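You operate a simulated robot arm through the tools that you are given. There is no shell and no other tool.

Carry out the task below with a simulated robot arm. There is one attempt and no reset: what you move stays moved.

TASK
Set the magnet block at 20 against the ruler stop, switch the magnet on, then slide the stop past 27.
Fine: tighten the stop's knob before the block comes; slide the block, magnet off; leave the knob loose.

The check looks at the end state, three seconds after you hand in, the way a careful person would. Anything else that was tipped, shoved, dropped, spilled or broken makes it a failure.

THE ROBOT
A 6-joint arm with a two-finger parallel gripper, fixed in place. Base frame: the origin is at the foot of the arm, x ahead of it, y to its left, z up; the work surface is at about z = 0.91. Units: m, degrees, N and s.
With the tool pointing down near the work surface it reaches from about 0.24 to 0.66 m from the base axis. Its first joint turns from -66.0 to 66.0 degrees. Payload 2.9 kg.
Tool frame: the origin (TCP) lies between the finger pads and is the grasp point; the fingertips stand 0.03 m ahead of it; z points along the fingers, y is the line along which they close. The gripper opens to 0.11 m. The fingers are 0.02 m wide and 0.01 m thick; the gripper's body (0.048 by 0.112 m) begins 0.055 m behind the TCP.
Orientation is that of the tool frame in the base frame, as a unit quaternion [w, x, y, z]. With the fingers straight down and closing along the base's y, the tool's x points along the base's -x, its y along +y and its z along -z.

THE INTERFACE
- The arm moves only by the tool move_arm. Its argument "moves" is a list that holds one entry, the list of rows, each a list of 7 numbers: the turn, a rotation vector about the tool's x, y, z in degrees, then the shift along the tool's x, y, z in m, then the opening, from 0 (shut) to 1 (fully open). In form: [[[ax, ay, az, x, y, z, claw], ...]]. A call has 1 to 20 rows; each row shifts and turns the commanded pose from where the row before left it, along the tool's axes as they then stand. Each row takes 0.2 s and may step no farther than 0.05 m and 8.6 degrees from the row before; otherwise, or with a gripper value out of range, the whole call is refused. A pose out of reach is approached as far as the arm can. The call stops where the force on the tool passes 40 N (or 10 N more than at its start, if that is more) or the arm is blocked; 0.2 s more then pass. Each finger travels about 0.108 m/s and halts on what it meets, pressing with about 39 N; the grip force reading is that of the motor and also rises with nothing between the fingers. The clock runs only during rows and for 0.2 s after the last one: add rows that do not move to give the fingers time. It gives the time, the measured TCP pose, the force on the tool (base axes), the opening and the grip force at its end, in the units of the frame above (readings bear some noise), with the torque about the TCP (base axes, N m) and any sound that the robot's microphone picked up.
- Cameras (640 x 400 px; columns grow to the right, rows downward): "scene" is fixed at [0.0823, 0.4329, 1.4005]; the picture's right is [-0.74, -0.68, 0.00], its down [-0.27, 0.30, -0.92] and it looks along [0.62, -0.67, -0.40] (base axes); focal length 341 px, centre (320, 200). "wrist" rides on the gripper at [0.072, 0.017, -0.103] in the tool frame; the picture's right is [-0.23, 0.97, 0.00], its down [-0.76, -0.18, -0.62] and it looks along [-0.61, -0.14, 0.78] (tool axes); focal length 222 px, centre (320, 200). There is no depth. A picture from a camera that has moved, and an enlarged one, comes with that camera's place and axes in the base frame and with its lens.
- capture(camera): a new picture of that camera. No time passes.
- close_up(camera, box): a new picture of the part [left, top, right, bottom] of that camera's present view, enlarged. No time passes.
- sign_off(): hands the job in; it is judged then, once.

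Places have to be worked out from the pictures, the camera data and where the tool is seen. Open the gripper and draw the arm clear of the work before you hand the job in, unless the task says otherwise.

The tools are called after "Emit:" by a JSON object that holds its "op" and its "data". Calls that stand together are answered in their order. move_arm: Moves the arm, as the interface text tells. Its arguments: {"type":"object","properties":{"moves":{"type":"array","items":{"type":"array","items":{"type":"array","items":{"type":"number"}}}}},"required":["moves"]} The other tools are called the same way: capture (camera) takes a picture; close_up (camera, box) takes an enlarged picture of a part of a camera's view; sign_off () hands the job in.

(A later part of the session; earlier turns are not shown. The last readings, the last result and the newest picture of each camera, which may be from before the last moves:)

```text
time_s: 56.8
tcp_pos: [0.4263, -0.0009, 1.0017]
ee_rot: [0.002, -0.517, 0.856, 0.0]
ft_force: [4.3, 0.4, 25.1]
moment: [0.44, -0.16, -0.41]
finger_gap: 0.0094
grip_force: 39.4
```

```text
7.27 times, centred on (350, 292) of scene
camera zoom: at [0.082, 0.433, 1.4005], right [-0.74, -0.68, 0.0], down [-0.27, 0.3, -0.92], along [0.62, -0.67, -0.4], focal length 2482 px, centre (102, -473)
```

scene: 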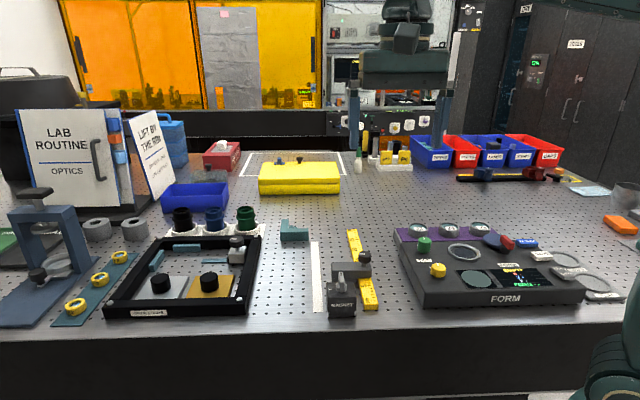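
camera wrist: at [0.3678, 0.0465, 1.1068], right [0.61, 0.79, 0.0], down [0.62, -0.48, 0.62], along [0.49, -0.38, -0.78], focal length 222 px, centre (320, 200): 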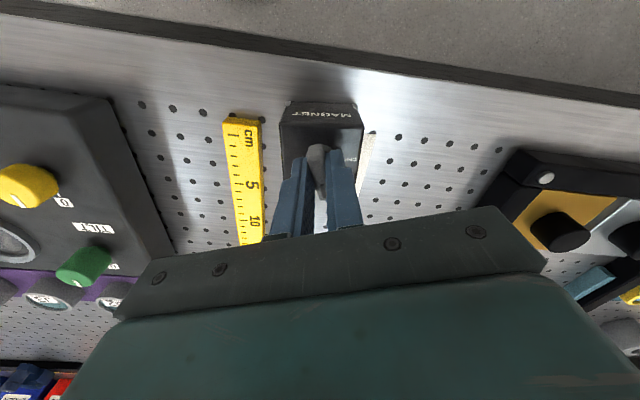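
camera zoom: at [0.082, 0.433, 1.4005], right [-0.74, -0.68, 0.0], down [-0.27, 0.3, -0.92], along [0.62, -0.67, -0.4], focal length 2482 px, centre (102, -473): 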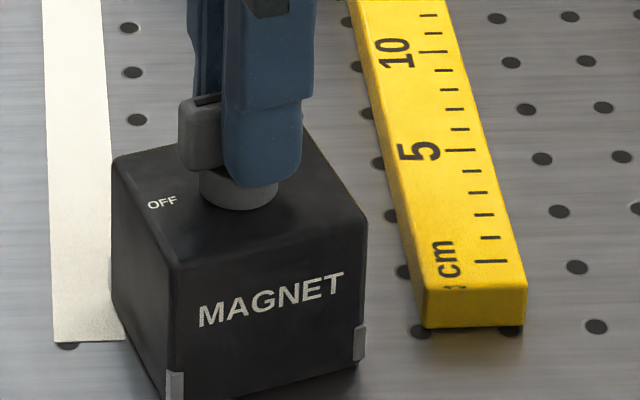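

The lever is at its OFF end (torque −0.41, pointing at the OFF label). I'll ease off the press, open and rise clear of the lever.

Emit:
{"op": "move_arm", "data": {"moves": [[[0, 0, 0, 0, 0, -0.001, 0.0], [0, 0, 3, 0, 0, -0.0008, 0.0], [0, 0, 0, 0, 0, 0, 0.5], [0, 0, 0, 0, 0, 0, 0.5], [0, 0, 0, 0, 0, 0, 0.5], [0, 0, 0, 0, 0, -0.03, 0.5], [0, 0, 0, 0, 0, -0.03, 0.8], [0, 0, 0, 0, 0, 0, 0.8]]]}}

Emit:
{"op": "capture", "data": {"camera": "wrist"}}

Emit:
{"op": "close_up", "data": {"camera": "scene", "box": [310, 245, 390, 325]}}

```text
time_s: 58.6
tcp_pos: [0.4261, -0.0001, 1.0622]
ee_rot: [0.0, -0.493, 0.87, 0.0]
ft_force: [0.6, -0.4, 0.1]
moment: [-0.03, -0.02, 0.02]
finger_gap: 0.0879
grip_force: 0.1
```

```text
taken
camera wrist: at [0.3742, -0.0533, 1.1662], right [-0.72, 0.69, 0.0], down [0.54, 0.56, 0.62], along [0.43, 0.45, -0.78], focal length 222 px, centre (320, 200)
```

wrist: 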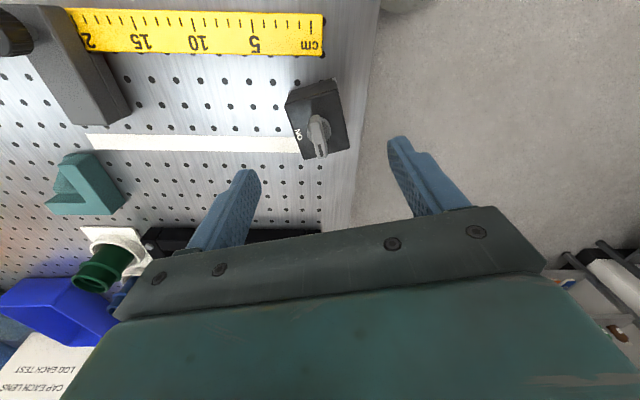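

```text
5.00 times, centred on (350, 285) of scene
camera zoom: at [0.0823, 0.4329, 1.4005], right [-0.74, -0.68, 0.0], down [-0.27, 0.3, -0.92], along [0.62, -0.67, -0.4], focal length 1706 px, centre (170, -225)
```

zoom: 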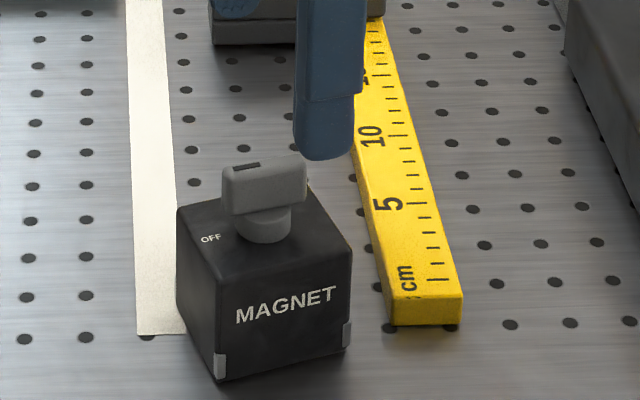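

The lever now points at OFF and the block has yawed about 20–25° in place. I'll rotate the open gripper toward the block's own heading to grip it by its sides, and measure it from above.

Emit:
{"op": "move_arm", "data": {"moves": [[[0, 0, 8.5, 0, 0, 0, 0.8], [0, 0, 8.5, 0, 0, 0, 0.8], [0, 0, 8.5, 0, 0, 0, 0.8], [0, 0, 8.5, 0, 0, 0, 0.8], [0, 0, 8.5, 0, 0, 0, 0.8], [0, 0, 8.5, 0, 0, 0, 0.8], [0, 0, 8.5, 0, 0, 0, 0.8], [0, 0, 8.5, 0, 0, 0, 0.8], [0, 0, 8.5, 0, 0, 0, 0.8], [0, 0, 7, 0, 0, 0, 0.8], [0, 0, 0, 0, 0, 0, 0.8]]]}}

Emit:
{"op": "capture", "data": {"camera": "wrist"}}

Emit:
{"op": "close_up", "data": {"camera": "wrist", "box": [260, 60, 380, 170]}}

```text
time_s: 61.0
tcp_pos: [0.4265, -0.001, 1.063]
ee_rot: [0.001, 0.211, 0.977, 0.0]
ft_force: [0.2, 0.0, -0.3]
moment: [0.0, 0.03, -0.03]
finger_gap: 0.0879
grip_force: 0.0
```

```text
taken
camera wrist: at [0.3687, 0.045, 1.1664], right [0.61, 0.79, 0.0], down [0.62, -0.48, 0.62], along [0.49, -0.38, -0.78], focal length 222 px, centre (320, 200)
```

wrist: 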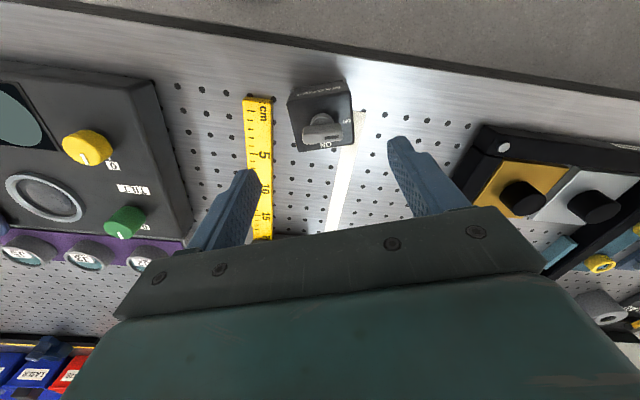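

```text
3.64 times, centred on (320, 115) of wrist
camera zoom: at [0.3687, 0.045, 1.1664], right [0.61, 0.79, 0.0], down [0.62, -0.48, 0.62], along [0.49, -0.38, -0.78], focal length 808 px, centre (320, 509)
```

zoom: 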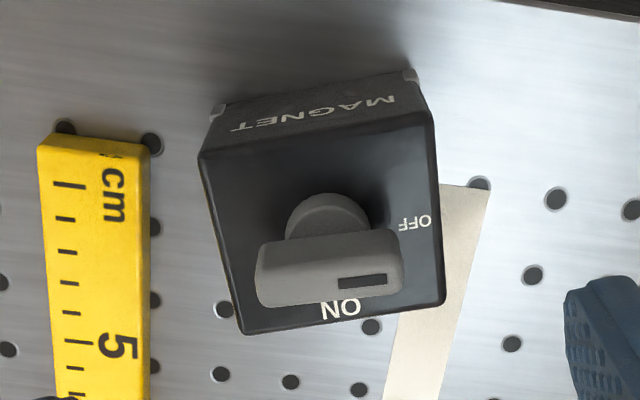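

The lever clearly points at OFF, and the block is yawed 3.7° from the tool and centred 3 mm off. I'll align, narrow the opening a little and lower the fingers around its sides, keeping the tips just above ruler height.

Emit:
{"op": "move_arm", "data": {"moves": [[[0, 0, 3.7, 0, 0, 0, 0.68], [0, 0, 0, -0.0014, 0.003, 0, 0.68], [0, 0, 0, 0, 0, 0.035, 0.68], [0, 0, 0, 0, 0, 0.035, 0.68], [0, 0, 0, 0, 0, 0, 0.68]]]}}

Emit:
{"op": "close_up", "data": {"camera": "wrist", "box": [250, 80, 390, 220]}}

Emit:
{"op": "close_up", "data": {"camera": "scene", "box": [310, 245, 390, 325]}}

```text
time_s: 62.2
tcp_pos: [0.4251, 0.0, 0.9933]
ee_rot: [0.0, 0.241, 0.97, 0.0]
ft_force: [-0.5, 0.3, 0.1]
moment: [-0.02, -0.01, 0.0]
finger_gap: 0.0746
grip_force: 0.1
```

```text
2.86 times, centred on (320, 150) of wrist
camera zoom: at [0.3705, 0.0488, 1.0958], right [0.66, 0.75, 0.0], down [0.59, -0.51, 0.62], along [0.47, -0.41, -0.78], focal length 635 px, centre (320, 343)
```

zoom: 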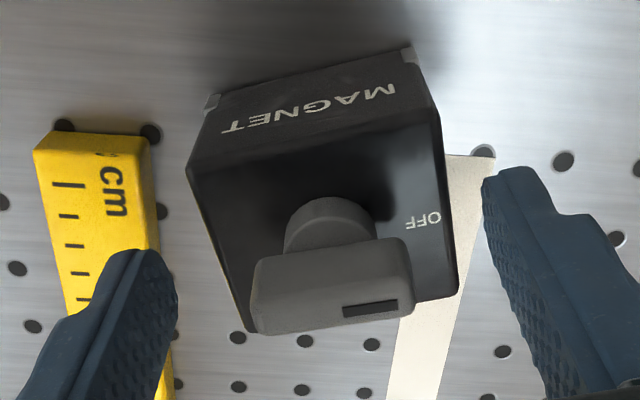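

```text
5.00 times, centred on (350, 285) of scene
camera zoom: at [0.0823, 0.4329, 1.4005], right [-0.74, -0.68, 0.0], down [-0.27, 0.3, -0.92], along [0.62, -0.67, -0.4], focal length 1706 px, centre (170, -225)
```

zoom: 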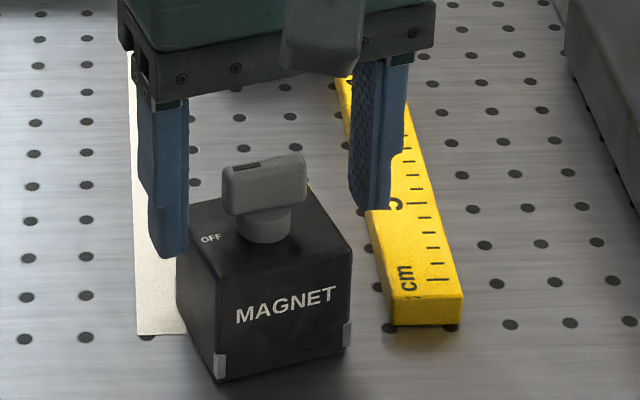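

The block sits about 3 mm toward the left finger, so I'll shift by that much and then lower the last 35 mm.

Emit:
{"op": "move_arm", "data": {"moves": [[[0, 0, 0, 0, 0.003, 0, 0.68], [0, 0, 0, 0, 0, 0, 0.68]]]}}

Emit:
{"op": "close_up", "data": {"camera": "wrist", "box": [250, 80, 390, 220]}}

```text
time_s: 62.8
tcp_pos: [0.4284, 0.002, 0.9937]
ee_rot: [0.0, 0.242, 0.97, 0.0]
ft_force: [0.1, -0.6, 0.5]
moment: [0.03, 0.06, 0.05]
finger_gap: 0.0747
grip_force: 0.0
```

```text
2.86 times, centred on (320, 150) of wrist
camera zoom: at [0.3728, 0.0517, 1.0965], right [0.66, 0.75, 0.0], down [0.59, -0.51, 0.62], along [0.47, -0.41, -0.78], focal length 635 px, centre (320, 343)
```

zoom: 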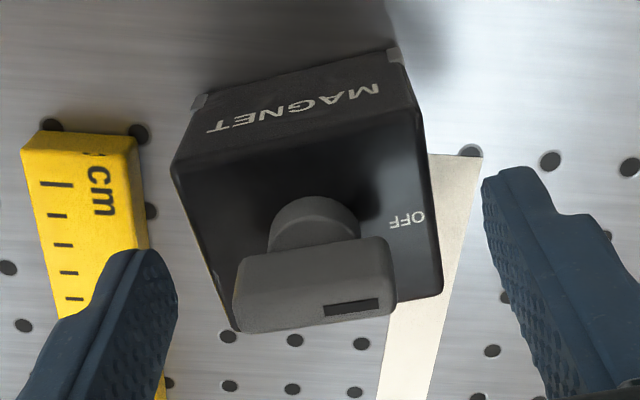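

Now it's centred to within a millimetre. I'll lower the fingers to straddle the block.

Emit:
{"op": "move_arm", "data": {"moves": [[[0, 0, 0, 0, 0, 0.0175, 0.68], [0, 0, 0, 0, 0, 0.0175, 0.68], [0, 0, 0, 0, 0, 0, 0.68]]]}}

Emit:
{"op": "close_up", "data": {"camera": "scene", "box": [310, 245, 390, 325]}}

Emit:
{"op": "close_up", "data": {"camera": "wrist", "box": [250, 80, 390, 220]}}

```text
time_s: 63.6
tcp_pos: [0.4288, 0.0028, 0.9577]
ee_rot: [0.0, 0.243, 0.97, 0.0]
ft_force: [-0.3, 0.5, -0.3]
moment: [0.02, 0.0, 0.01]
finger_gap: 0.0748
grip_force: 0.0
```

```text
5.00 times, centred on (350, 285) of scene
camera zoom: at [0.0823, 0.4329, 1.4005], right [-0.74, -0.68, 0.0], down [-0.27, 0.3, -0.92], along [0.62, -0.67, -0.4], focal length 1706 px, centre (170, -225)
```

zoom: 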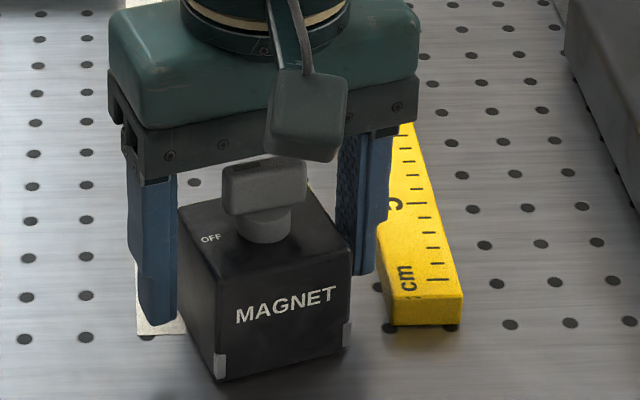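

```text
2.86 times, centred on (320, 150) of wrist
camera zoom: at [0.3738, 0.0515, 1.0624], right [0.66, 0.75, 0.0], down [0.59, -0.51, 0.62], along [0.47, -0.41, -0.78], focal length 635 px, centre (320, 343)
```

zoom: 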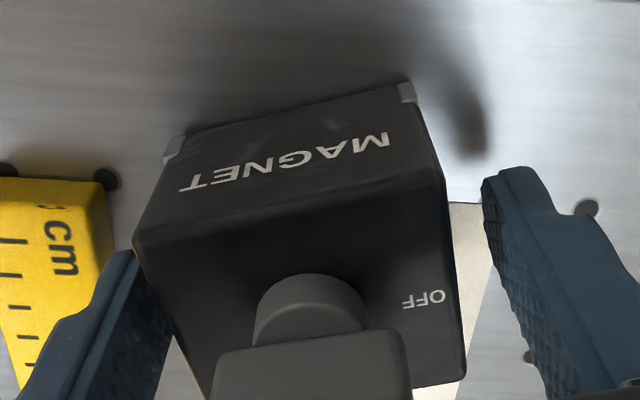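

The fingers are on both sides of the block with the lever clear below the palm. I'll close on it.

Emit:
{"op": "move_arm", "data": {"moves": [[[0, 0, 0, 0, 0, 0, 0.4], [0, 0, 0, 0, 0, 0, 0.4], [0, 0, 0, 0, 0, 0, 0.4], [0, 0, 0, 0, 0, 0, 0.4]]]}}

Emit:
{"op": "close_up", "data": {"camera": "scene", "box": [310, 245, 390, 325]}}

```text
time_s: 64.6
tcp_pos: [0.4294, 0.0021, 0.9592]
ee_rot: [-0.001, 0.241, 0.971, -0.002]
ft_force: [-0.9, -3.1, 0.1]
moment: [-0.39, 0.12, -0.02]
finger_gap: 0.0579
grip_force: 39.5
```

```text
5.00 times, centred on (350, 285) of scene
camera zoom: at [0.0823, 0.4329, 1.4005], right [-0.74, -0.68, 0.0], down [-0.27, 0.3, -0.92], along [0.62, -0.67, -0.4], focal length 1706 px, centre (170, -225)
```

zoom: 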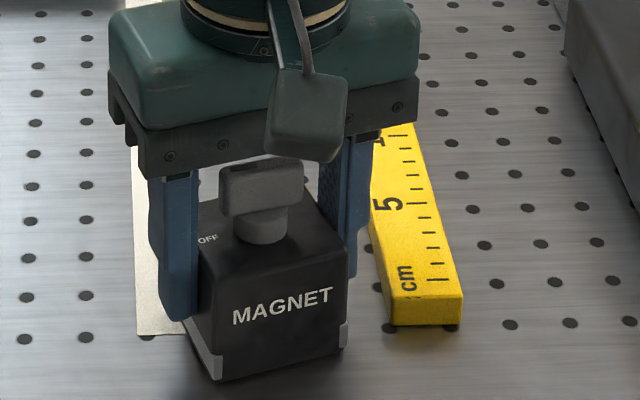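

The block is gripped at 58 mm. I'll rotate it 18° so its face squares up with the stop and shift it about 1 cm toward the ruler, then look.

Emit:
{"op": "move_arm", "data": {"moves": [[[0, 0, 3.6, 0, 0, 0, 0.4], [0, 0, 3.6, 0, 0, 0, 0.4], [0, 0, 3.6, 0, 0, 0, 0.4], [0, 0, 3.6, 0, 0, 0, 0.4], [0, 0, 3.6, 0, 0, 0, 0.4], [0, 0, 0, 0, -0.005, 0, 0.4], [0, 0, 0, 0, -0.005, 0, 0.4], [0, 0, 0, 0, 0, 0, 0.4]]]}}

Emit:
{"op": "capture", "data": {"camera": "wrist"}}

Emit:
{"op": "close_up", "data": {"camera": "scene", "box": [300, 225, 400, 325]}}

```text
time_s: 66.4
tcp_pos: [0.4263, -0.0037, 0.9596]
ee_rot: [0.002, 0.391, 0.92, 0.001]
ft_force: [8.2, 6.9, 20.4]
moment: [0.31, 0.43, -0.17]
finger_gap: 0.0579
grip_force: 38.8
```

```text
taken
camera wrist: at [0.3871, 0.061, 1.0619], right [0.86, 0.51, 0.0], down [0.4, -0.67, 0.63], along [0.32, -0.54, -0.78], focal length 222 px, centre (320, 200)
```

wrist: 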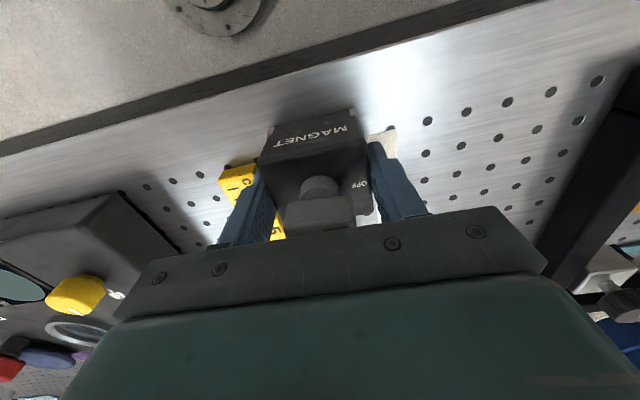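

```text
4.00 times, centred on (350, 275) of scene
camera zoom: at [0.0822, 0.4331, 1.4005], right [-0.74, -0.68, 0.0], down [-0.27, 0.3, -0.92], along [0.62, -0.67, -0.4], focal length 1365 px, centre (200, -100)
```

zoom: 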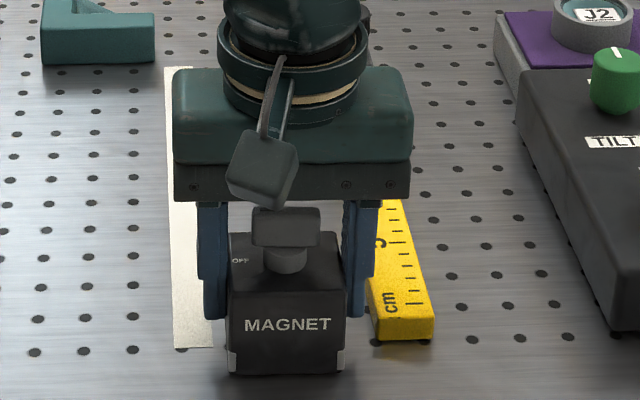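

The block is square to the stop now. I'll ease the 20 N downward press by about 1 mm and then slide the block 16 cm along the ruler, stopping short of contact.

Emit:
{"op": "move_arm", "data": {"moves": [[[0, 0, 0, 0, 0, -0.0012, 0.4], [0, 0, 0, 0, 0, 0, 0.4], [0, 0, 0, -0.01, -0.0002, 0, 0.4], [0, 0, 0, -0.01, -0.0002, 0, 0.4], [0, 0, 0, -0.01, -0.0002, 0, 0.4], [0, 0, 0, -0.01, -0.0002, 0, 0.4], [0, 0, 0, -0.01, -0.0002, 0, 0.4], [0, 0, 0, -0.01, -0.0002, 0, 0.4], [0, 0, 0, -0.01, -0.0002, 0, 0.4], [0, 0, 0, -0.01, -0.0002, 0, 0.4], [0, 0, 0, 0, 0, 0, 0.4]]]}}

Emit:
{"op": "close_up", "data": {"camera": "scene", "box": [300, 205, 400, 325]}}

```text
time_s: 68.8
tcp_pos: [0.4781, -0.0609, 0.9589]
ee_rot: [-0.001, 0.391, 0.92, -0.001]
ft_force: [-0.3, 0.8, -0.1]
moment: [-0.02, 0.02, 0.02]
finger_gap: 0.0577
grip_force: 39.2
```

```text
3.33 times, centred on (350, 265) of scene
camera zoom: at [0.0824, 0.4329, 1.4005], right [-0.74, -0.68, 0.0], down [-0.27, 0.3, -0.92], along [0.62, -0.67, -0.4], focal length 1138 px, centre (220, -17)
```

zoom: 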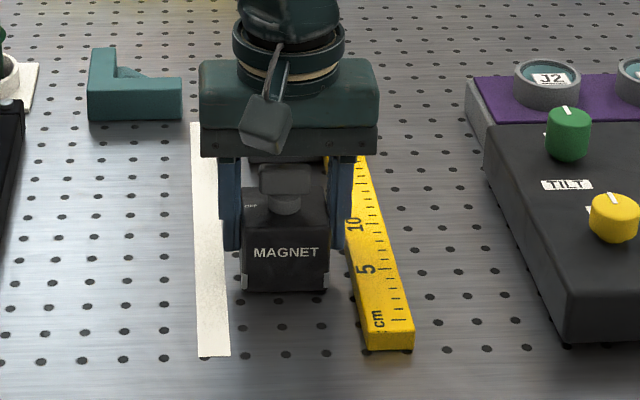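

The block slides freely with almost no force. About 10 cm remains to the stop, so I'll slide 8.5 cm more and check the gap.

Emit:
{"op": "move_arm", "data": {"moves": [[[0, 0, 0, -0.01, -0.0002, 0, 0.4], [0, 0, 0, -0.01, -0.0002, 0, 0.4], [0, 0, 0, -0.01, -0.0002, 0, 0.4], [0, 0, 0, -0.01, -0.0002, 0, 0.4], [0, 0, 0, -0.01, -0.0002, 0, 0.4], [0, 0, 0, -0.01, -0.0002, 0, 0.4], [0, 0, 0, -0.01, 0, 0, 0.4], [0, 0, 0, -0.01, 0, 0, 0.4], [0, 0, 0, -0.005, 0, 0, 0.4], [0, 0, 0, 0, 0, 0, 0.4]]]}}

Emit:
{"op": "close_up", "data": {"camera": "scene", "box": [310, 205, 400, 295]}}

Emit:
{"op": "capture", "data": {"camera": "wrist"}}

```text
time_s: 71.0
tcp_pos: [0.5358, -0.1232, 0.9594]
ee_rot: [-0.001, 0.391, 0.92, 0.0]
ft_force: [-0.4, 0.7, -0.6]
moment: [-0.11, 0.03, -0.03]
finger_gap: 0.0577
grip_force: 38.6
```

```text
4.44 times, centred on (355, 250) of scene
camera zoom: at [0.0824, 0.4329, 1.4005], right [-0.74, -0.68, 0.0], down [-0.27, 0.3, -0.92], along [0.62, -0.67, -0.4], focal length 1517 px, centre (164, -22)
```

zoom: 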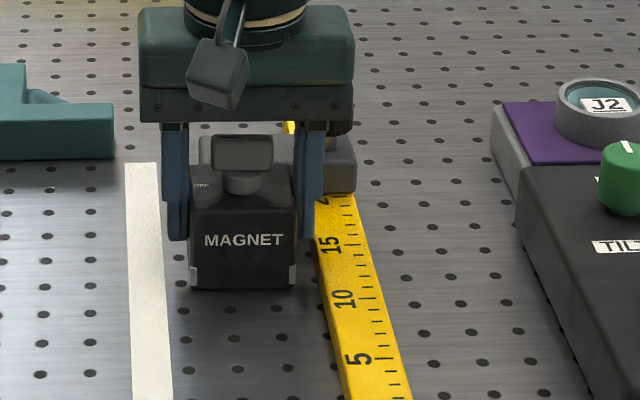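

```text
taken
camera wrist: at [0.4989, -0.0597, 1.0621], right [0.86, 0.51, 0.0], down [0.4, -0.67, 0.62], along [0.32, -0.54, -0.78], focal length 222 px, centre (320, 200)
```

wrist: 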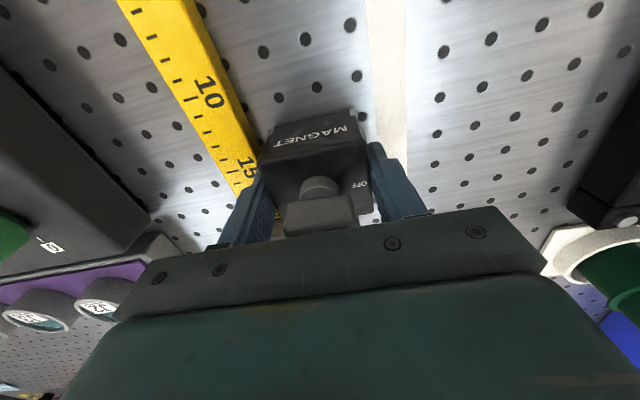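

By my numbers about 2 cm remains before contact. I'll advance 14 mm and then creep in 1 mm steps watching the force along the ruler.

Emit:
{"op": "move_arm", "data": {"moves": [[[0, 0, 0, -0.005, 0, 0, 0.4], [0, 0, 0, -0.005, 0, 0, 0.4], [0, 0, 0, -0.004, 0, 0, 0.4], [0, 0, 0, 0, 0, 0, 0.4]]]}}

Emit:
{"op": "close_up", "data": {"camera": "scene", "box": [330, 225, 375, 275]}}

```text
time_s: 72.0
tcp_pos: [0.5478, -0.1334, 0.9585]
ee_rot: [-0.001, 0.391, 0.92, -0.001]
ft_force: [-0.1, 0.6, 0.2]
moment: [0.01, -0.01, 0.01]
finger_gap: 0.0579
grip_force: 39.2
```

```text
8.00 times, centred on (352, 250) of scene
camera zoom: at [0.0824, 0.4329, 1.4005], right [-0.74, -0.68, 0.0], down [-0.27, 0.3, -0.92], along [0.62, -0.67, -0.4], focal length 2730 px, centre (60, -200)
```

zoom: 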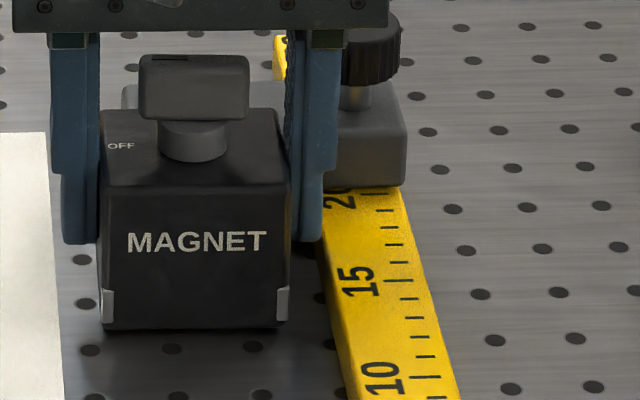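

There's no contact yet. I'll creep forward 3 mm in 1 mm steps.

Emit:
{"op": "move_arm", "data": {"moves": [[[0, 0, 0, -0.001, 0, 0, 0.4], [0, 0, 0, -0.001, 0, 0, 0.4], [0, 0, 0, -0.001, 0, 0, 0.4], [0, 0, 0, 0, 0, 0, 0.4]]]}}

```text
time_s: 73.0
tcp_pos: [0.5469, -0.136, 0.9592]
ee_rot: [0.0, 0.391, 0.92, 0.0]
ft_force: [0.3, 0.4, 1.0]
moment: [-0.07, -0.02, -0.02]
finger_gap: 0.0579
grip_force: 38.9
```

The force is still near zero, so I'll continue 2 mm more.

Emit:
{"op": "move_arm", "data": {"moves": [[[0, 0, 0, -0.001, 0, 0, 0.4], [0, 0, 0, -0.001, 0, 0, 0.4], [0, 0, 0, 0, 0, 0, 0.4]]]}}

Emit:
{"op": "close_up", "data": {"camera": "scene", "box": [335, 225, 375, 265]}}

Emit:
{"op": "close_up", "data": {"camera": "wrist", "box": [230, 130, 390, 240]}}

```text
time_s: 73.8
tcp_pos: [0.5473, -0.137, 0.9586]
ee_rot: [-0.001, 0.389, 0.921, -0.001]
ft_force: [-6.0, 4.8, -0.9]
moment: [-0.01, -0.02, 0.08]
finger_gap: 0.0577
grip_force: 39.3
```

```text
10.00 times, centred on (355, 245) of scene
camera zoom: at [0.0822, 0.433, 1.4005], right [-0.74, -0.68, 0.0], down [-0.27, 0.3, -0.92], along [0.62, -0.67, -0.4], focal length 3413 px, centre (-30, -250)
```

zoom: 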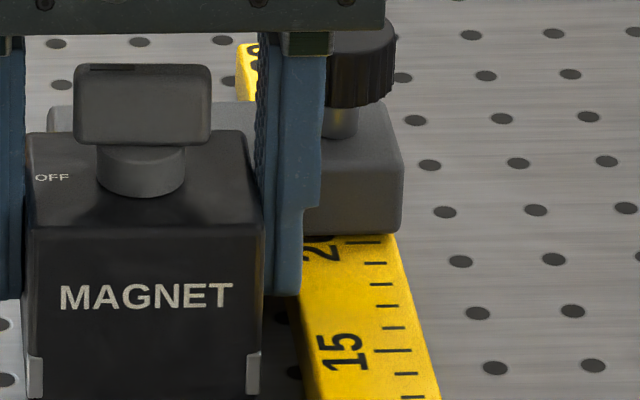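

```text
3.64 times, centred on (310, 185) of wrist
camera zoom: at [0.5108, -0.073, 1.063], right [0.86, 0.51, 0.0], down [0.4, -0.67, 0.62], along [0.32, -0.53, -0.78], focal length 808 px, centre (356, 254)
```

zoom: 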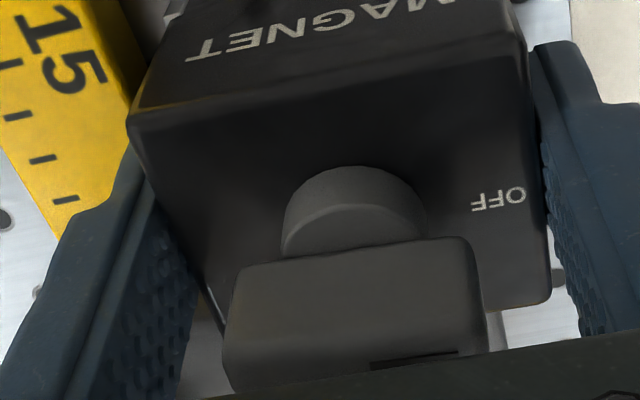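

Contact is confirmed: about 7.6 N along the ruler, and the stop still reads 20. I'll open the fingers and lift straight up off the block.

Emit:
{"op": "move_arm", "data": {"moves": [[[0, 0, 0, 0, 0, 0, 0.62], [0, 0, 0, 0, 0, 0, 0.62], [0, 0, 0, 0, 0, -0.035, 0.62], [0, 0, 0, 0, 0, -0.035, 0.62], [0, 0, 0, 0, 0, -0.035, 0.62], [0, 0, 0, 0, 0, 0, 0.62]]]}}

Emit:
{"op": "capture", "data": {"camera": "wrist"}}

Emit:
{"op": "close_up", "data": {"camera": "scene", "box": [325, 220, 375, 275]}}

```text
time_s: 75.2
tcp_pos: [0.5473, -0.1387, 1.0635]
ee_rot: [0.0, 0.39, 0.921, 0.0]
ft_force: [0.5, 0.4, -0.2]
moment: [-0.01, 0.01, -0.01]
finger_gap: 0.0681
grip_force: 0.0
```

```text
taken
camera wrist: at [0.5096, -0.0742, 1.168], right [0.86, 0.51, 0.0], down [0.4, -0.67, 0.62], along [0.32, -0.54, -0.78], focal length 222 px, centre (320, 200)
```

wrist: 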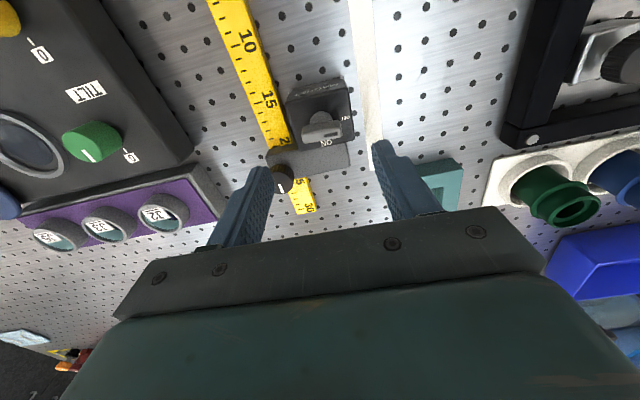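

```text
7.27 times, centred on (350, 248) of scene
camera zoom: at [0.0823, 0.4329, 1.4005], right [-0.74, -0.68, 0.0], down [-0.27, 0.3, -0.92], along [0.62, -0.67, -0.4], focal length 2482 px, centre (102, -146)
```

zoom: 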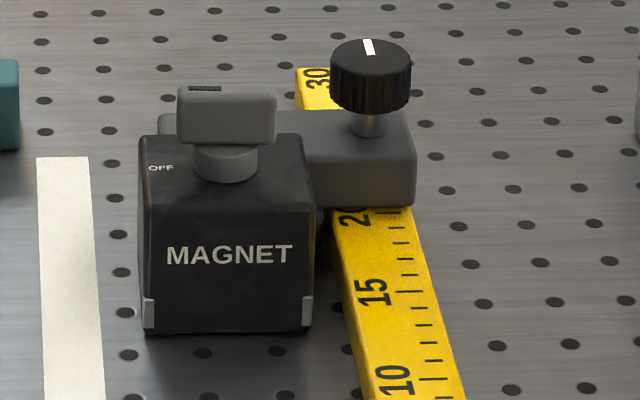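

The block sits against the stop. I'll zoom in from overhead to verify that there is no gap and that the scale reading hasn't changed.

Emit:
{"op": "close_up", "data": {"camera": "wrist", "box": [240, 70, 370, 200]}}

Emit:
{"op": "close_up", "data": {"camera": "scene", "box": [338, 236, 368, 258]}}

Emit:
{"op": "close_up", "data": {"camera": "wrist", "box": [260, 115, 360, 165]}}

```text
3.08 times, centred on (305, 135) of wrist
camera zoom: at [0.5096, -0.0742, 1.168], right [0.86, 0.51, 0.0], down [0.4, -0.67, 0.62], along [0.32, -0.54, -0.78], focal length 684 px, centre (366, 400)
```

zoom: 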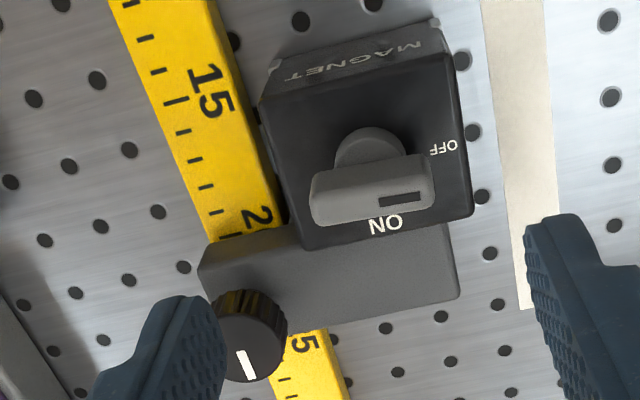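

```text
16.00 times, centred on (353, 247) of scene
camera zoom: at [0.0823, 0.4329, 1.4005], right [-0.74, -0.68, 0.0], down [-0.27, 0.3, -0.92], along [0.62, -0.67, -0.4], focal length 5460 px, centre (-208, -552)
```

zoom: 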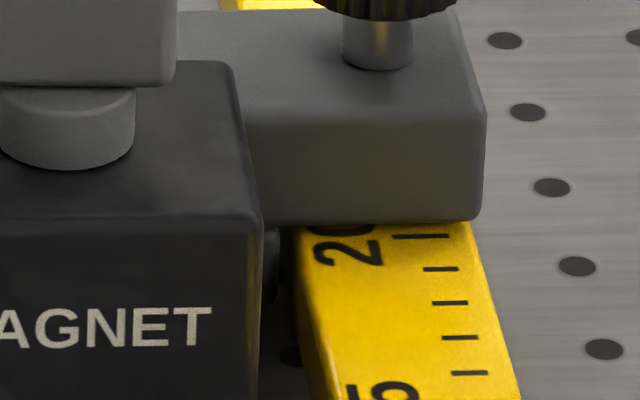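

```text
6.40 times, centred on (310, 140) of wrist
camera zoom: at [0.5096, -0.0742, 1.168], right [0.86, 0.51, 0.0], down [0.4, -0.67, 0.62], along [0.32, -0.54, -0.78], focal length 1422 px, centre (384, 584)
```

zoom: 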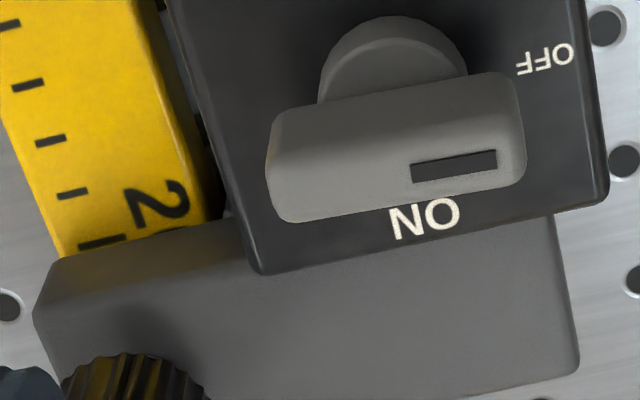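

The block is flush against the stop at 20. Next is the lever: I'll shift 1–3 mm to its centre and rotate the gripper back 90° to close across the bar.

Emit:
{"op": "move_arm", "data": {"moves": [[[0, 0, 0, -0.001, 0.0026, 0, 0.5], [0, 0, -8.5, 0, 0, 0, 0.5], [0, 0, -8.5, 0, 0, 0, 0.5], [0, 0, -8.5, 0, 0, 0, 0.5], [0, 0, -8.5, 0, 0, 0, 0.5], [0, 0, -8.5, 0, 0, 0, 0.5], [0, 0, -8.5, 0, 0, 0, 0.5], [0, 0, -8.5, 0, 0, 0, 0.5], [0, 0, -8.5, 0, 0, 0, 0.5], [0, 0, -8.5, 0, 0, 0, 0.5], [0, 0, -8.5, 0, 0, 0, 0.5], [0, 0, -5, 0, 0, 0, 0.5], [0, 0, 0, 0, 0, 0, 0.5]]]}}

Emit:
{"op": "close_up", "data": {"camera": "wrist", "box": [260, 80, 380, 190]}}

```text
time_s: 78.0
tcp_pos: [0.5509, -0.1372, 1.0655]
ee_rot: [-0.001, -0.375, 0.927, 0.0]
ft_force: [0.1, -1.0, -0.6]
moment: [-0.02, -0.03, 0.03]
finger_gap: 0.0551
grip_force: 0.1
```

```text
3.64 times, centred on (320, 135) of wrist
camera zoom: at [0.4885, -0.1741, 1.1691], right [-0.52, 0.86, 0.0], down [0.67, 0.4, 0.62], along [0.53, 0.32, -0.78], focal length 808 px, centre (320, 436)
```

zoom: 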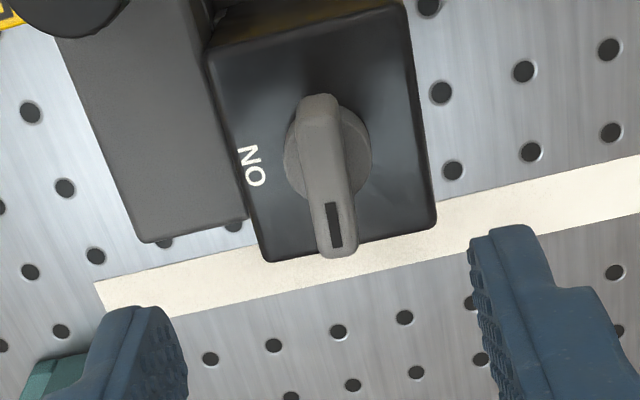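

The lever's centre is about 3.6 mm and 2.5 mm off the tool axis. I'll correct that, lower the fingertips to either side of the bar and check before gripping.

Emit:
{"op": "move_arm", "data": {"moves": [[[0, 0, 1, 0.0025, 0.0036, 0, 0.5], [0, 0, 0, 0, 0, 0.03, 0.5], [0, 0, 0, 0, 0, 0.0305, 0.5], [0, 0, 0, 0, 0, 0, 0.5]]]}}

Emit:
{"op": "close_up", "data": {"camera": "wrist", "box": [260, 110, 380, 220]}}

Emit:
{"op": "close_up", "data": {"camera": "scene", "box": [320, 210, 380, 275]}}

```text
time_s: 79.0
tcp_pos: [0.5473, -0.1346, 1.0054]
ee_rot: [0.001, -0.366, 0.931, 0.0]
ft_force: [-1.0, 0.1, 0.0]
moment: [-0.01, 0.02, 0.01]
finger_gap: 0.0552
grip_force: 0.0
```

```text
3.64 times, centred on (320, 165) of wrist
camera zoom: at [0.4833, -0.1708, 1.1091], right [-0.5, 0.87, 0.0], down [0.68, 0.39, 0.62], along [0.54, 0.31, -0.78], focal length 808 px, centre (320, 327)
```

zoom: 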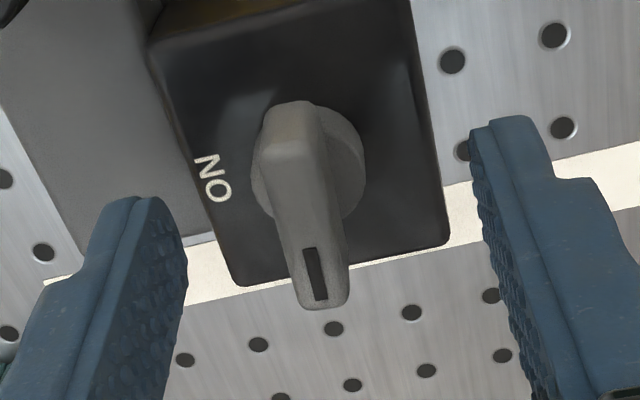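

```text
6.15 times, centred on (350, 242) of scene
camera zoom: at [0.0823, 0.4329, 1.4005], right [-0.74, -0.68, 0.0], down [-0.27, 0.3, -0.92], along [0.62, -0.67, -0.4], focal length 2100 px, centre (135, -62)
```

zoom: 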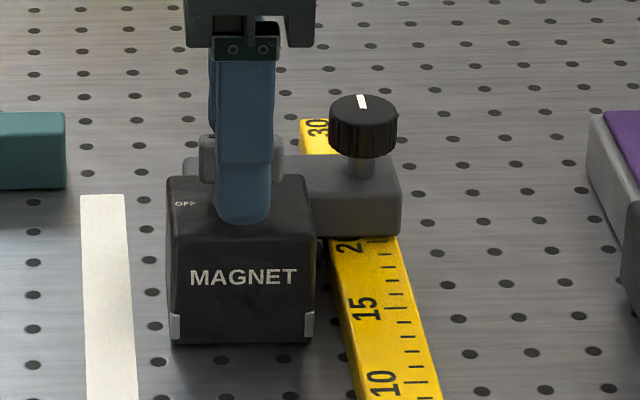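

The bar sits centred between the fingers. I'll make a 2 mm correction along the bar and close on it.

Emit:
{"op": "move_arm", "data": {"moves": [[[0, 0, 1.5, 0.002, -0.0003, 0, 0.5], [0, 0, 0, 0, 0, 0, 0.5], [0, 0, 0, 0, 0, 0, 0.0], [0, 0, 0, 0, 0, 0, 0.0], [0, 0, 0, 0, 0, 0, 0.0]]]}}

Emit:
{"op": "close_up", "data": {"camera": "wrist", "box": [250, 90, 390, 220]}}

Emit:
{"op": "close_up", "data": {"camera": "scene", "box": [320, 210, 380, 275]}}

```text
time_s: 80.2
tcp_pos: [0.5456, -0.137, 1.0057]
ee_rot: [0.0, -0.355, 0.935, 0.0]
ft_force: [0.5, -2.5, -0.2]
moment: [0.1, -0.09, 0.01]
finger_gap: 0.0095
grip_force: 38.9
```

```text
3.08 times, centred on (320, 155) of wrist
camera zoom: at [0.4808, -0.1717, 1.1091], right [-0.47, 0.88, 0.0], down [0.69, 0.37, 0.62], along [0.55, 0.3, -0.78], focal length 684 px, centre (320, 338)
```

zoom: 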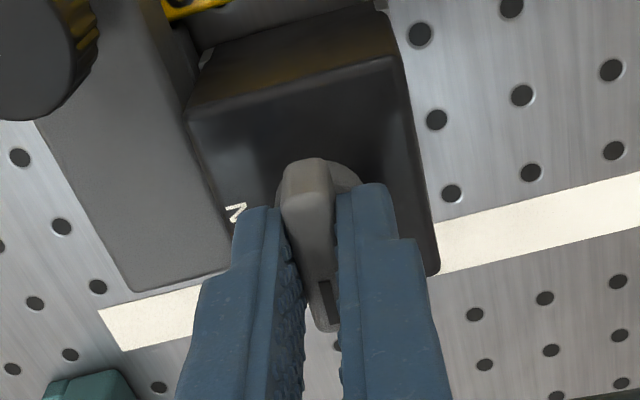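

```text
6.15 times, centred on (350, 242) of scene
camera zoom: at [0.0823, 0.4328, 1.4006], right [-0.74, -0.68, 0.0], down [-0.27, 0.3, -0.92], along [0.62, -0.67, -0.4], focal length 2100 px, centre (135, -62)
```

zoom: 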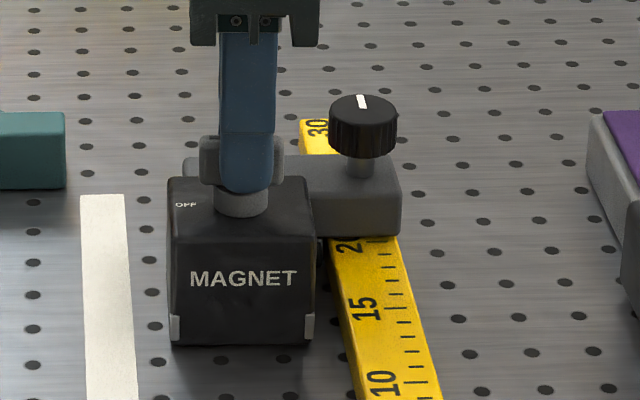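

It's gripped with almost no load, but the block may have drawn about 1.5 mm back from the stop. I'll push gently up-scale until I feel contact again.

Emit:
{"op": "move_arm", "data": {"moves": [[[0, 0, 0, 0, -0.001, 0, 0.0], [0, 0, 0, 0, -0.001, 0, 0.0], [0, 0, 0, 0, 0, 0, 0.0]]]}}

Emit:
{"op": "close_up", "data": {"camera": "scene", "box": [320, 210, 380, 275]}}

```text
time_s: 81.0
tcp_pos: [0.5463, -0.1381, 1.006]
ee_rot: [-0.001, -0.355, 0.935, 0.001]
ft_force: [-12.6, 6.1, 12.8]
moment: [0.43, 0.08, 0.02]
finger_gap: 0.0094
grip_force: 39.2
```

```text
6.15 times, centred on (350, 242) of scene
camera zoom: at [0.0817, 0.4332, 1.4005], right [-0.74, -0.68, 0.0], down [-0.27, 0.3, -0.92], along [0.62, -0.67, -0.4], focal length 2100 px, centre (135, -62)
```

zoom: 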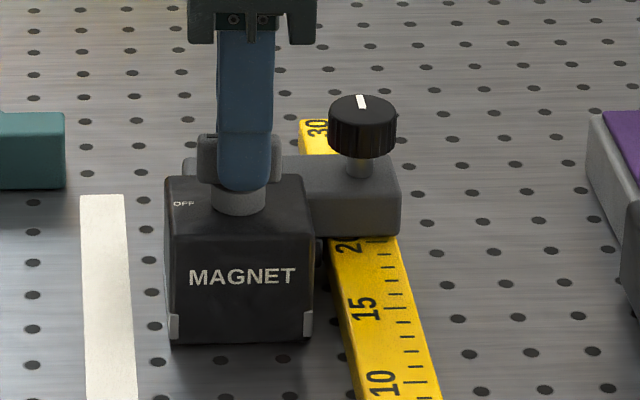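

The block is in contact again with about 13 N. I'll relax that a little, press down to about 28 N and turn the lever clockwise toward ON, checking part-way.

Emit:
{"op": "move_arm", "data": {"moves": [[[0, 0, 0, 0, 0.0005, 0.0006, 0.0], [0, 0, 0, 0, 0, 0.0006, 0.0], [0, 0, 0, 0, 0, 0, 0.0]]]}}

```text
time_s: 81.8
tcp_pos: [0.5474, -0.1379, 1.0055]
ee_rot: [0.002, -0.355, 0.935, -0.002]
ft_force: [-10.5, 7.3, 28.2]
moment: [-0.15, 0.8, 0.03]
finger_gap: 0.0096
grip_force: 38.6
```

The press is 28 N with about 12 N against the stop. Now I'll turn the lever clockwise 21°.

Emit:
{"op": "move_arm", "data": {"moves": [[[0, 0, 3, 0, 0, 0, 0.0], [0, 0, 3, 0, 0, 0, 0.0], [0, 0, 3, 0, 0, 0, 0.0], [0, 0, 3, 0, 0, 0, 0.0], [0, 0, 3, 0, 0, 0, 0.0], [0, 0, 3, 0, 0, 0, 0.0], [0, 0, 3, 0, 0, 0, 0.0], [0, 0, 0, 0, 0, 0, 0.0]]]}}

Emit:
{"op": "close_up", "data": {"camera": "scene", "box": [320, 210, 380, 275]}}

Emit:
{"op": "close_up", "data": {"camera": "wrist", "box": [250, 90, 390, 220]}}

```text
time_s: 83.6
tcp_pos: [0.5465, -0.1374, 1.0047]
ee_rot: [0.001, -0.178, 0.984, -0.001]
ft_force: [-15.0, 19.0, 29.2]
moment: [0.6, 0.02, 0.05]
finger_gap: 0.0096
grip_force: 39.1
```

```text
6.15 times, centred on (350, 242) of scene
camera zoom: at [0.0813, 0.4336, 1.4004], right [-0.74, -0.68, 0.0], down [-0.27, 0.3, -0.92], along [0.62, -0.67, -0.4], focal length 2100 px, centre (135, -62)
```

zoom: 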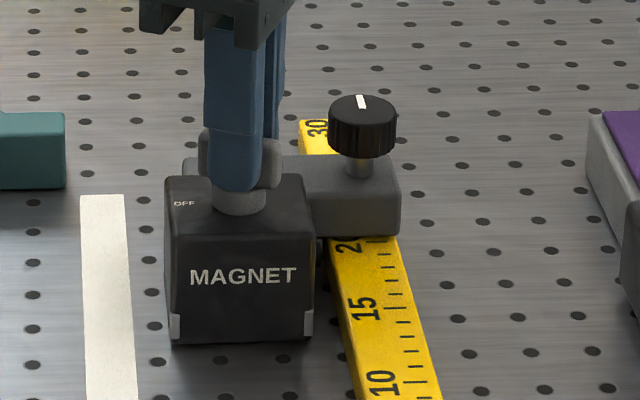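

```text
3.08 times, centred on (320, 155) of wrist
camera zoom: at [0.4736, -0.1464, 1.1085], right [-0.13, 0.99, 0.0], down [0.78, 0.1, 0.62], along [0.62, 0.08, -0.78], focal length 684 px, centre (320, 338)
```

zoom: 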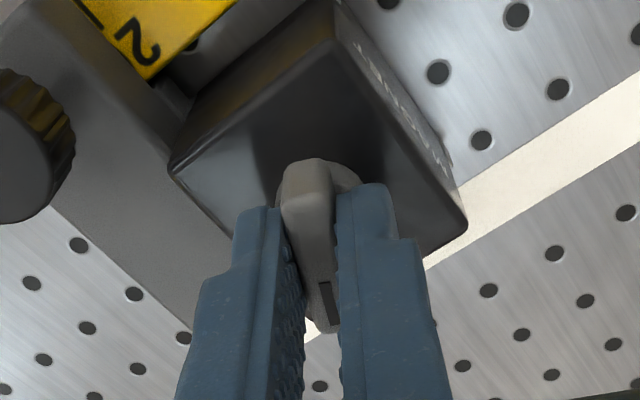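

The lever is following and the block is staying put, but the push against the stop rose to about 24 N. I'll back that off by 0.8 mm and turn another 21°.

Emit:
{"op": "move_arm", "data": {"moves": [[[0, 0, 0, 0.0004, 0.0009, 0, 0.0], [0, 0, 3, 0, 0, 0, 0.0], [0, 0, 3, 0, 0, 0, 0.0], [0, 0, 3, 0, 0, 0, 0.0], [0, 0, 3, 0, 0, 0, 0.0], [0, 0, 3, 0, 0, 0, 0.0], [0, 0, 3, 0, 0, 0, 0.0], [0, 0, 3, 0, 0, 0, 0.0], [0, 0, 0, 0, 0, 0, 0.0]]]}}

Emit:
{"op": "close_up", "data": {"camera": "scene", "box": [320, 210, 380, 275]}}

Emit:
{"op": "close_up", "data": {"camera": "wrist", "box": [250, 90, 390, 220]}}

```text
time_s: 85.6
tcp_pos: [0.5471, -0.1368, 1.0053]
ee_rot: [0.003, 0.004, 1.0, -0.001]
ft_force: [3.4, 10.9, 25.9]
moment: [0.28, 0.18, 0.02]
finger_gap: 0.0096
grip_force: 38.9
```

```text
6.15 times, centred on (350, 242) of scene
camera zoom: at [0.0819, 0.4333, 1.4004], right [-0.74, -0.68, 0.0], down [-0.27, 0.3, -0.92], along [0.62, -0.67, -0.4], focal length 2100 px, centre (135, -62)
```

zoom: 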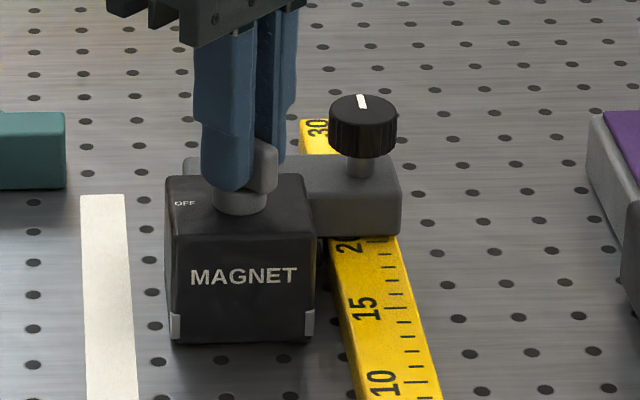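

```text
3.08 times, centred on (320, 155) of wrist
camera zoom: at [0.4744, -0.1186, 1.1078], right [0.24, 0.97, 0.0], down [0.76, -0.18, 0.63], along [0.61, -0.15, -0.78], focal length 684 px, centre (320, 338)
```

zoom: 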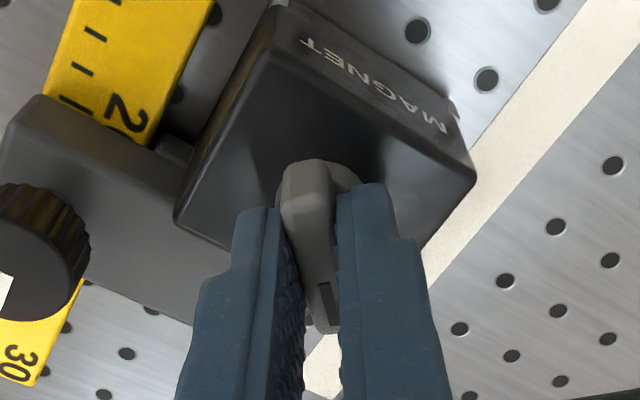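

The block is steady and the loads are small. I'll continue another 24° clockwise.

Emit:
{"op": "move_arm", "data": {"moves": [[[0, 0, 0, -0.0004, 0.0004, 0, 0.0], [0, 0, 3, 0, 0, 0, 0.0], [0, 0, 3, 0, 0, 0, 0.0], [0, 0, 3, 0, 0, 0, 0.0], [0, 0, 3, 0, 0, 0, 0.0], [0, 0, 3, 0, 0, 0, 0.0], [0, 0, 3, 0, 0, 0, 0.0], [0, 0, 3, 0, 0, 0, 0.0], [0, 0, 3, 0, 0, 0, 0.0], [0, 0, 0, 0, 0, 0, 0.0]]]}}

Emit:
{"op": "close_up", "data": {"camera": "scene", "box": [320, 210, 380, 275]}}

Emit:
{"op": "close_up", "data": {"camera": "wrist", "box": [250, 90, 390, 220]}}

```text
time_s: 87.8
tcp_pos: [0.5468, -0.1364, 1.0048]
ee_rot: [0.001, 0.212, 0.977, 0.0]
ft_force: [-5.4, 13.9, 22.3]
moment: [0.15, -0.26, 0.04]
finger_gap: 0.0095
grip_force: 39.2
```

```text
6.15 times, centred on (350, 242) of scene
camera zoom: at [0.0817, 0.4334, 1.4004], right [-0.74, -0.68, 0.0], down [-0.27, 0.3, -0.92], along [0.62, -0.67, -0.4], focal length 2100 px, centre (135, -62)
```

zoom: 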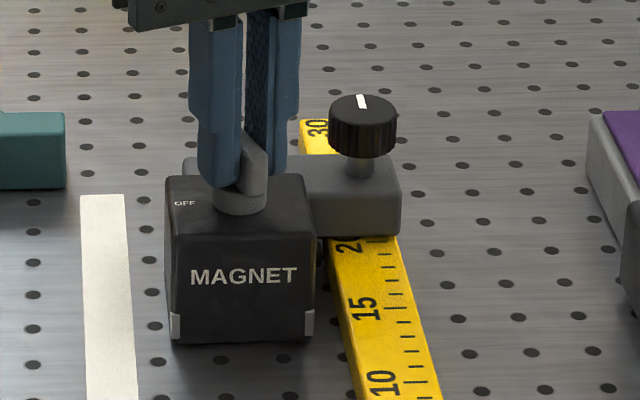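

```text
3.08 times, centred on (320, 155) of wrist
camera zoom: at [0.4884, -0.0904, 1.1079], right [0.61, 0.79, 0.0], down [0.62, -0.48, 0.62], along [0.49, -0.38, -0.78], focal length 684 px, centre (320, 338)
```

zoom: 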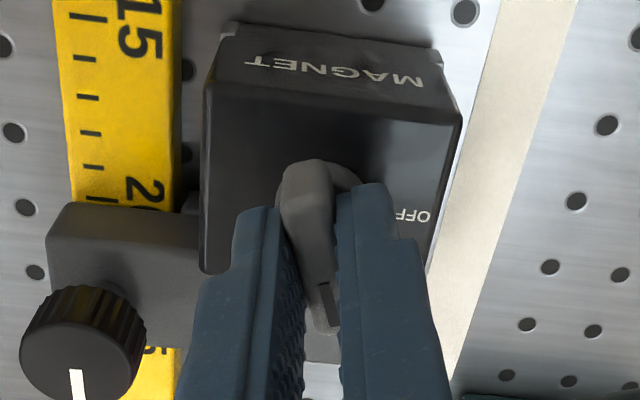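

The lever is about two-thirds of the way and the block hasn't moved. I'll turn 21° more toward the ON end and check the torque.

Emit:
{"op": "move_arm", "data": {"moves": [[[0, 0, 3, 0, 0, 0, 0.0], [0, 0, 3, 0, 0, 0, 0.0], [0, 0, 3, 0, 0, 0, 0.0], [0, 0, 3, 0, 0, 0, 0.0], [0, 0, 3, 0, 0, 0, 0.0], [0, 0, 3, 0, 0, 0, 0.0], [0, 0, 3, 0, 0, 0, 0.0], [0, 0, 0, 0, 0, 0, 0.0]]]}}

Emit:
{"op": "close_up", "data": {"camera": "scene", "box": [320, 210, 380, 275]}}

Emit:
{"op": "close_up", "data": {"camera": "wrist", "box": [250, 90, 390, 220]}}

```text
time_s: 89.6
tcp_pos: [0.5474, -0.1362, 1.0046]
ee_rot: [0.002, 0.386, 0.923, 0.0]
ft_force: [-1.9, 18.8, 23.9]
moment: [0.34, -0.06, 0.28]
finger_gap: 0.0095
grip_force: 39.1
```

```text
6.15 times, centred on (350, 242) of scene
camera zoom: at [0.0818, 0.4336, 1.4003], right [-0.74, -0.68, 0.0], down [-0.27, 0.3, -0.92], along [0.62, -0.67, -0.4], focal length 2100 px, centre (135, -62)
```

zoom: 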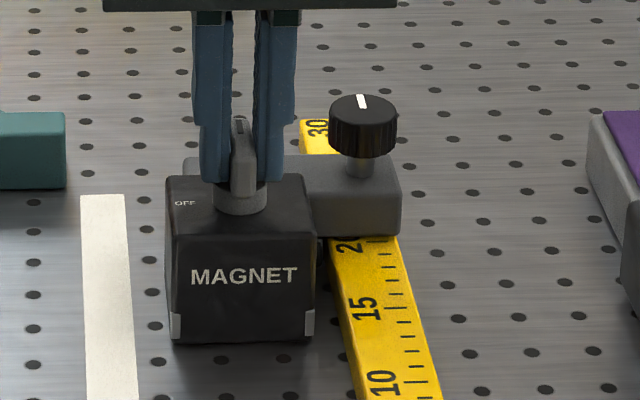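

```text
3.08 times, centred on (320, 155) of wrist
camera zoom: at [0.5087, -0.072, 1.1075], right [0.85, 0.52, 0.0], down [0.41, -0.67, 0.63], along [0.33, -0.53, -0.78], focal length 684 px, centre (320, 338)
```

zoom: 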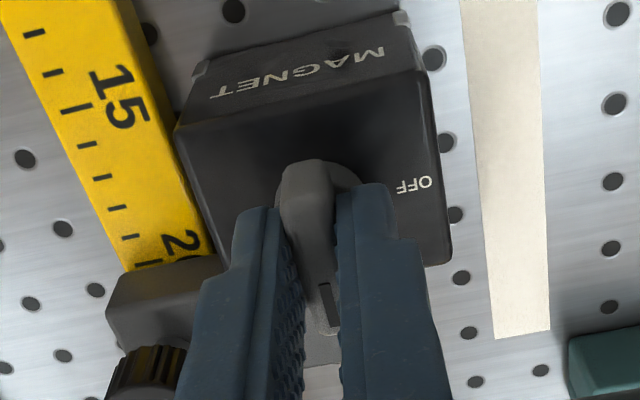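

Torque is rising (+0.28) with the lever at the ON end. I'll turn 3° more to seat it fully, then check that the magnet holds.

Emit:
{"op": "move_arm", "data": {"moves": [[[0, 0, 1.5, 0, 0, 0, 0.0], [0, 0, 1.5, 0, 0, 0, 0.0], [0, 0, 0, 0, 0, 0, 0.0]]]}}

Emit:
{"op": "close_up", "data": {"camera": "scene", "box": [320, 210, 380, 275]}}

```text
time_s: 90.4
tcp_pos: [0.5467, -0.1359, 1.0027]
ee_rot: [0.001, 0.41, 0.912, 0.0]
ft_force: [-0.2, 16.9, 25.7]
moment: [0.34, 0.01, 0.8]
finger_gap: 0.0102
grip_force: 39.3
```

```text
6.15 times, centred on (350, 242) of scene
camera zoom: at [0.0818, 0.4335, 1.4004], right [-0.74, -0.68, 0.0], down [-0.27, 0.3, -0.92], along [0.62, -0.67, -0.4], focal length 2100 px, centre (135, -62)
```

zoom: 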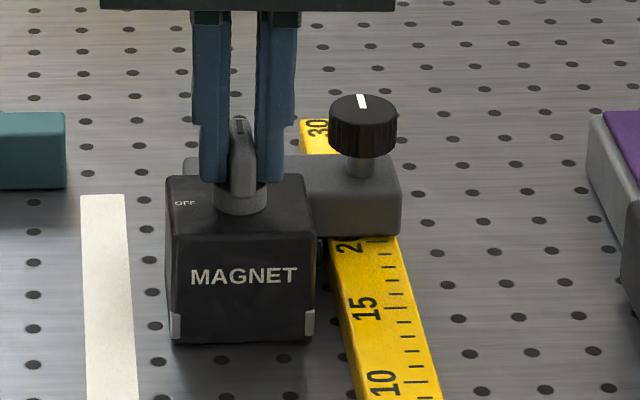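

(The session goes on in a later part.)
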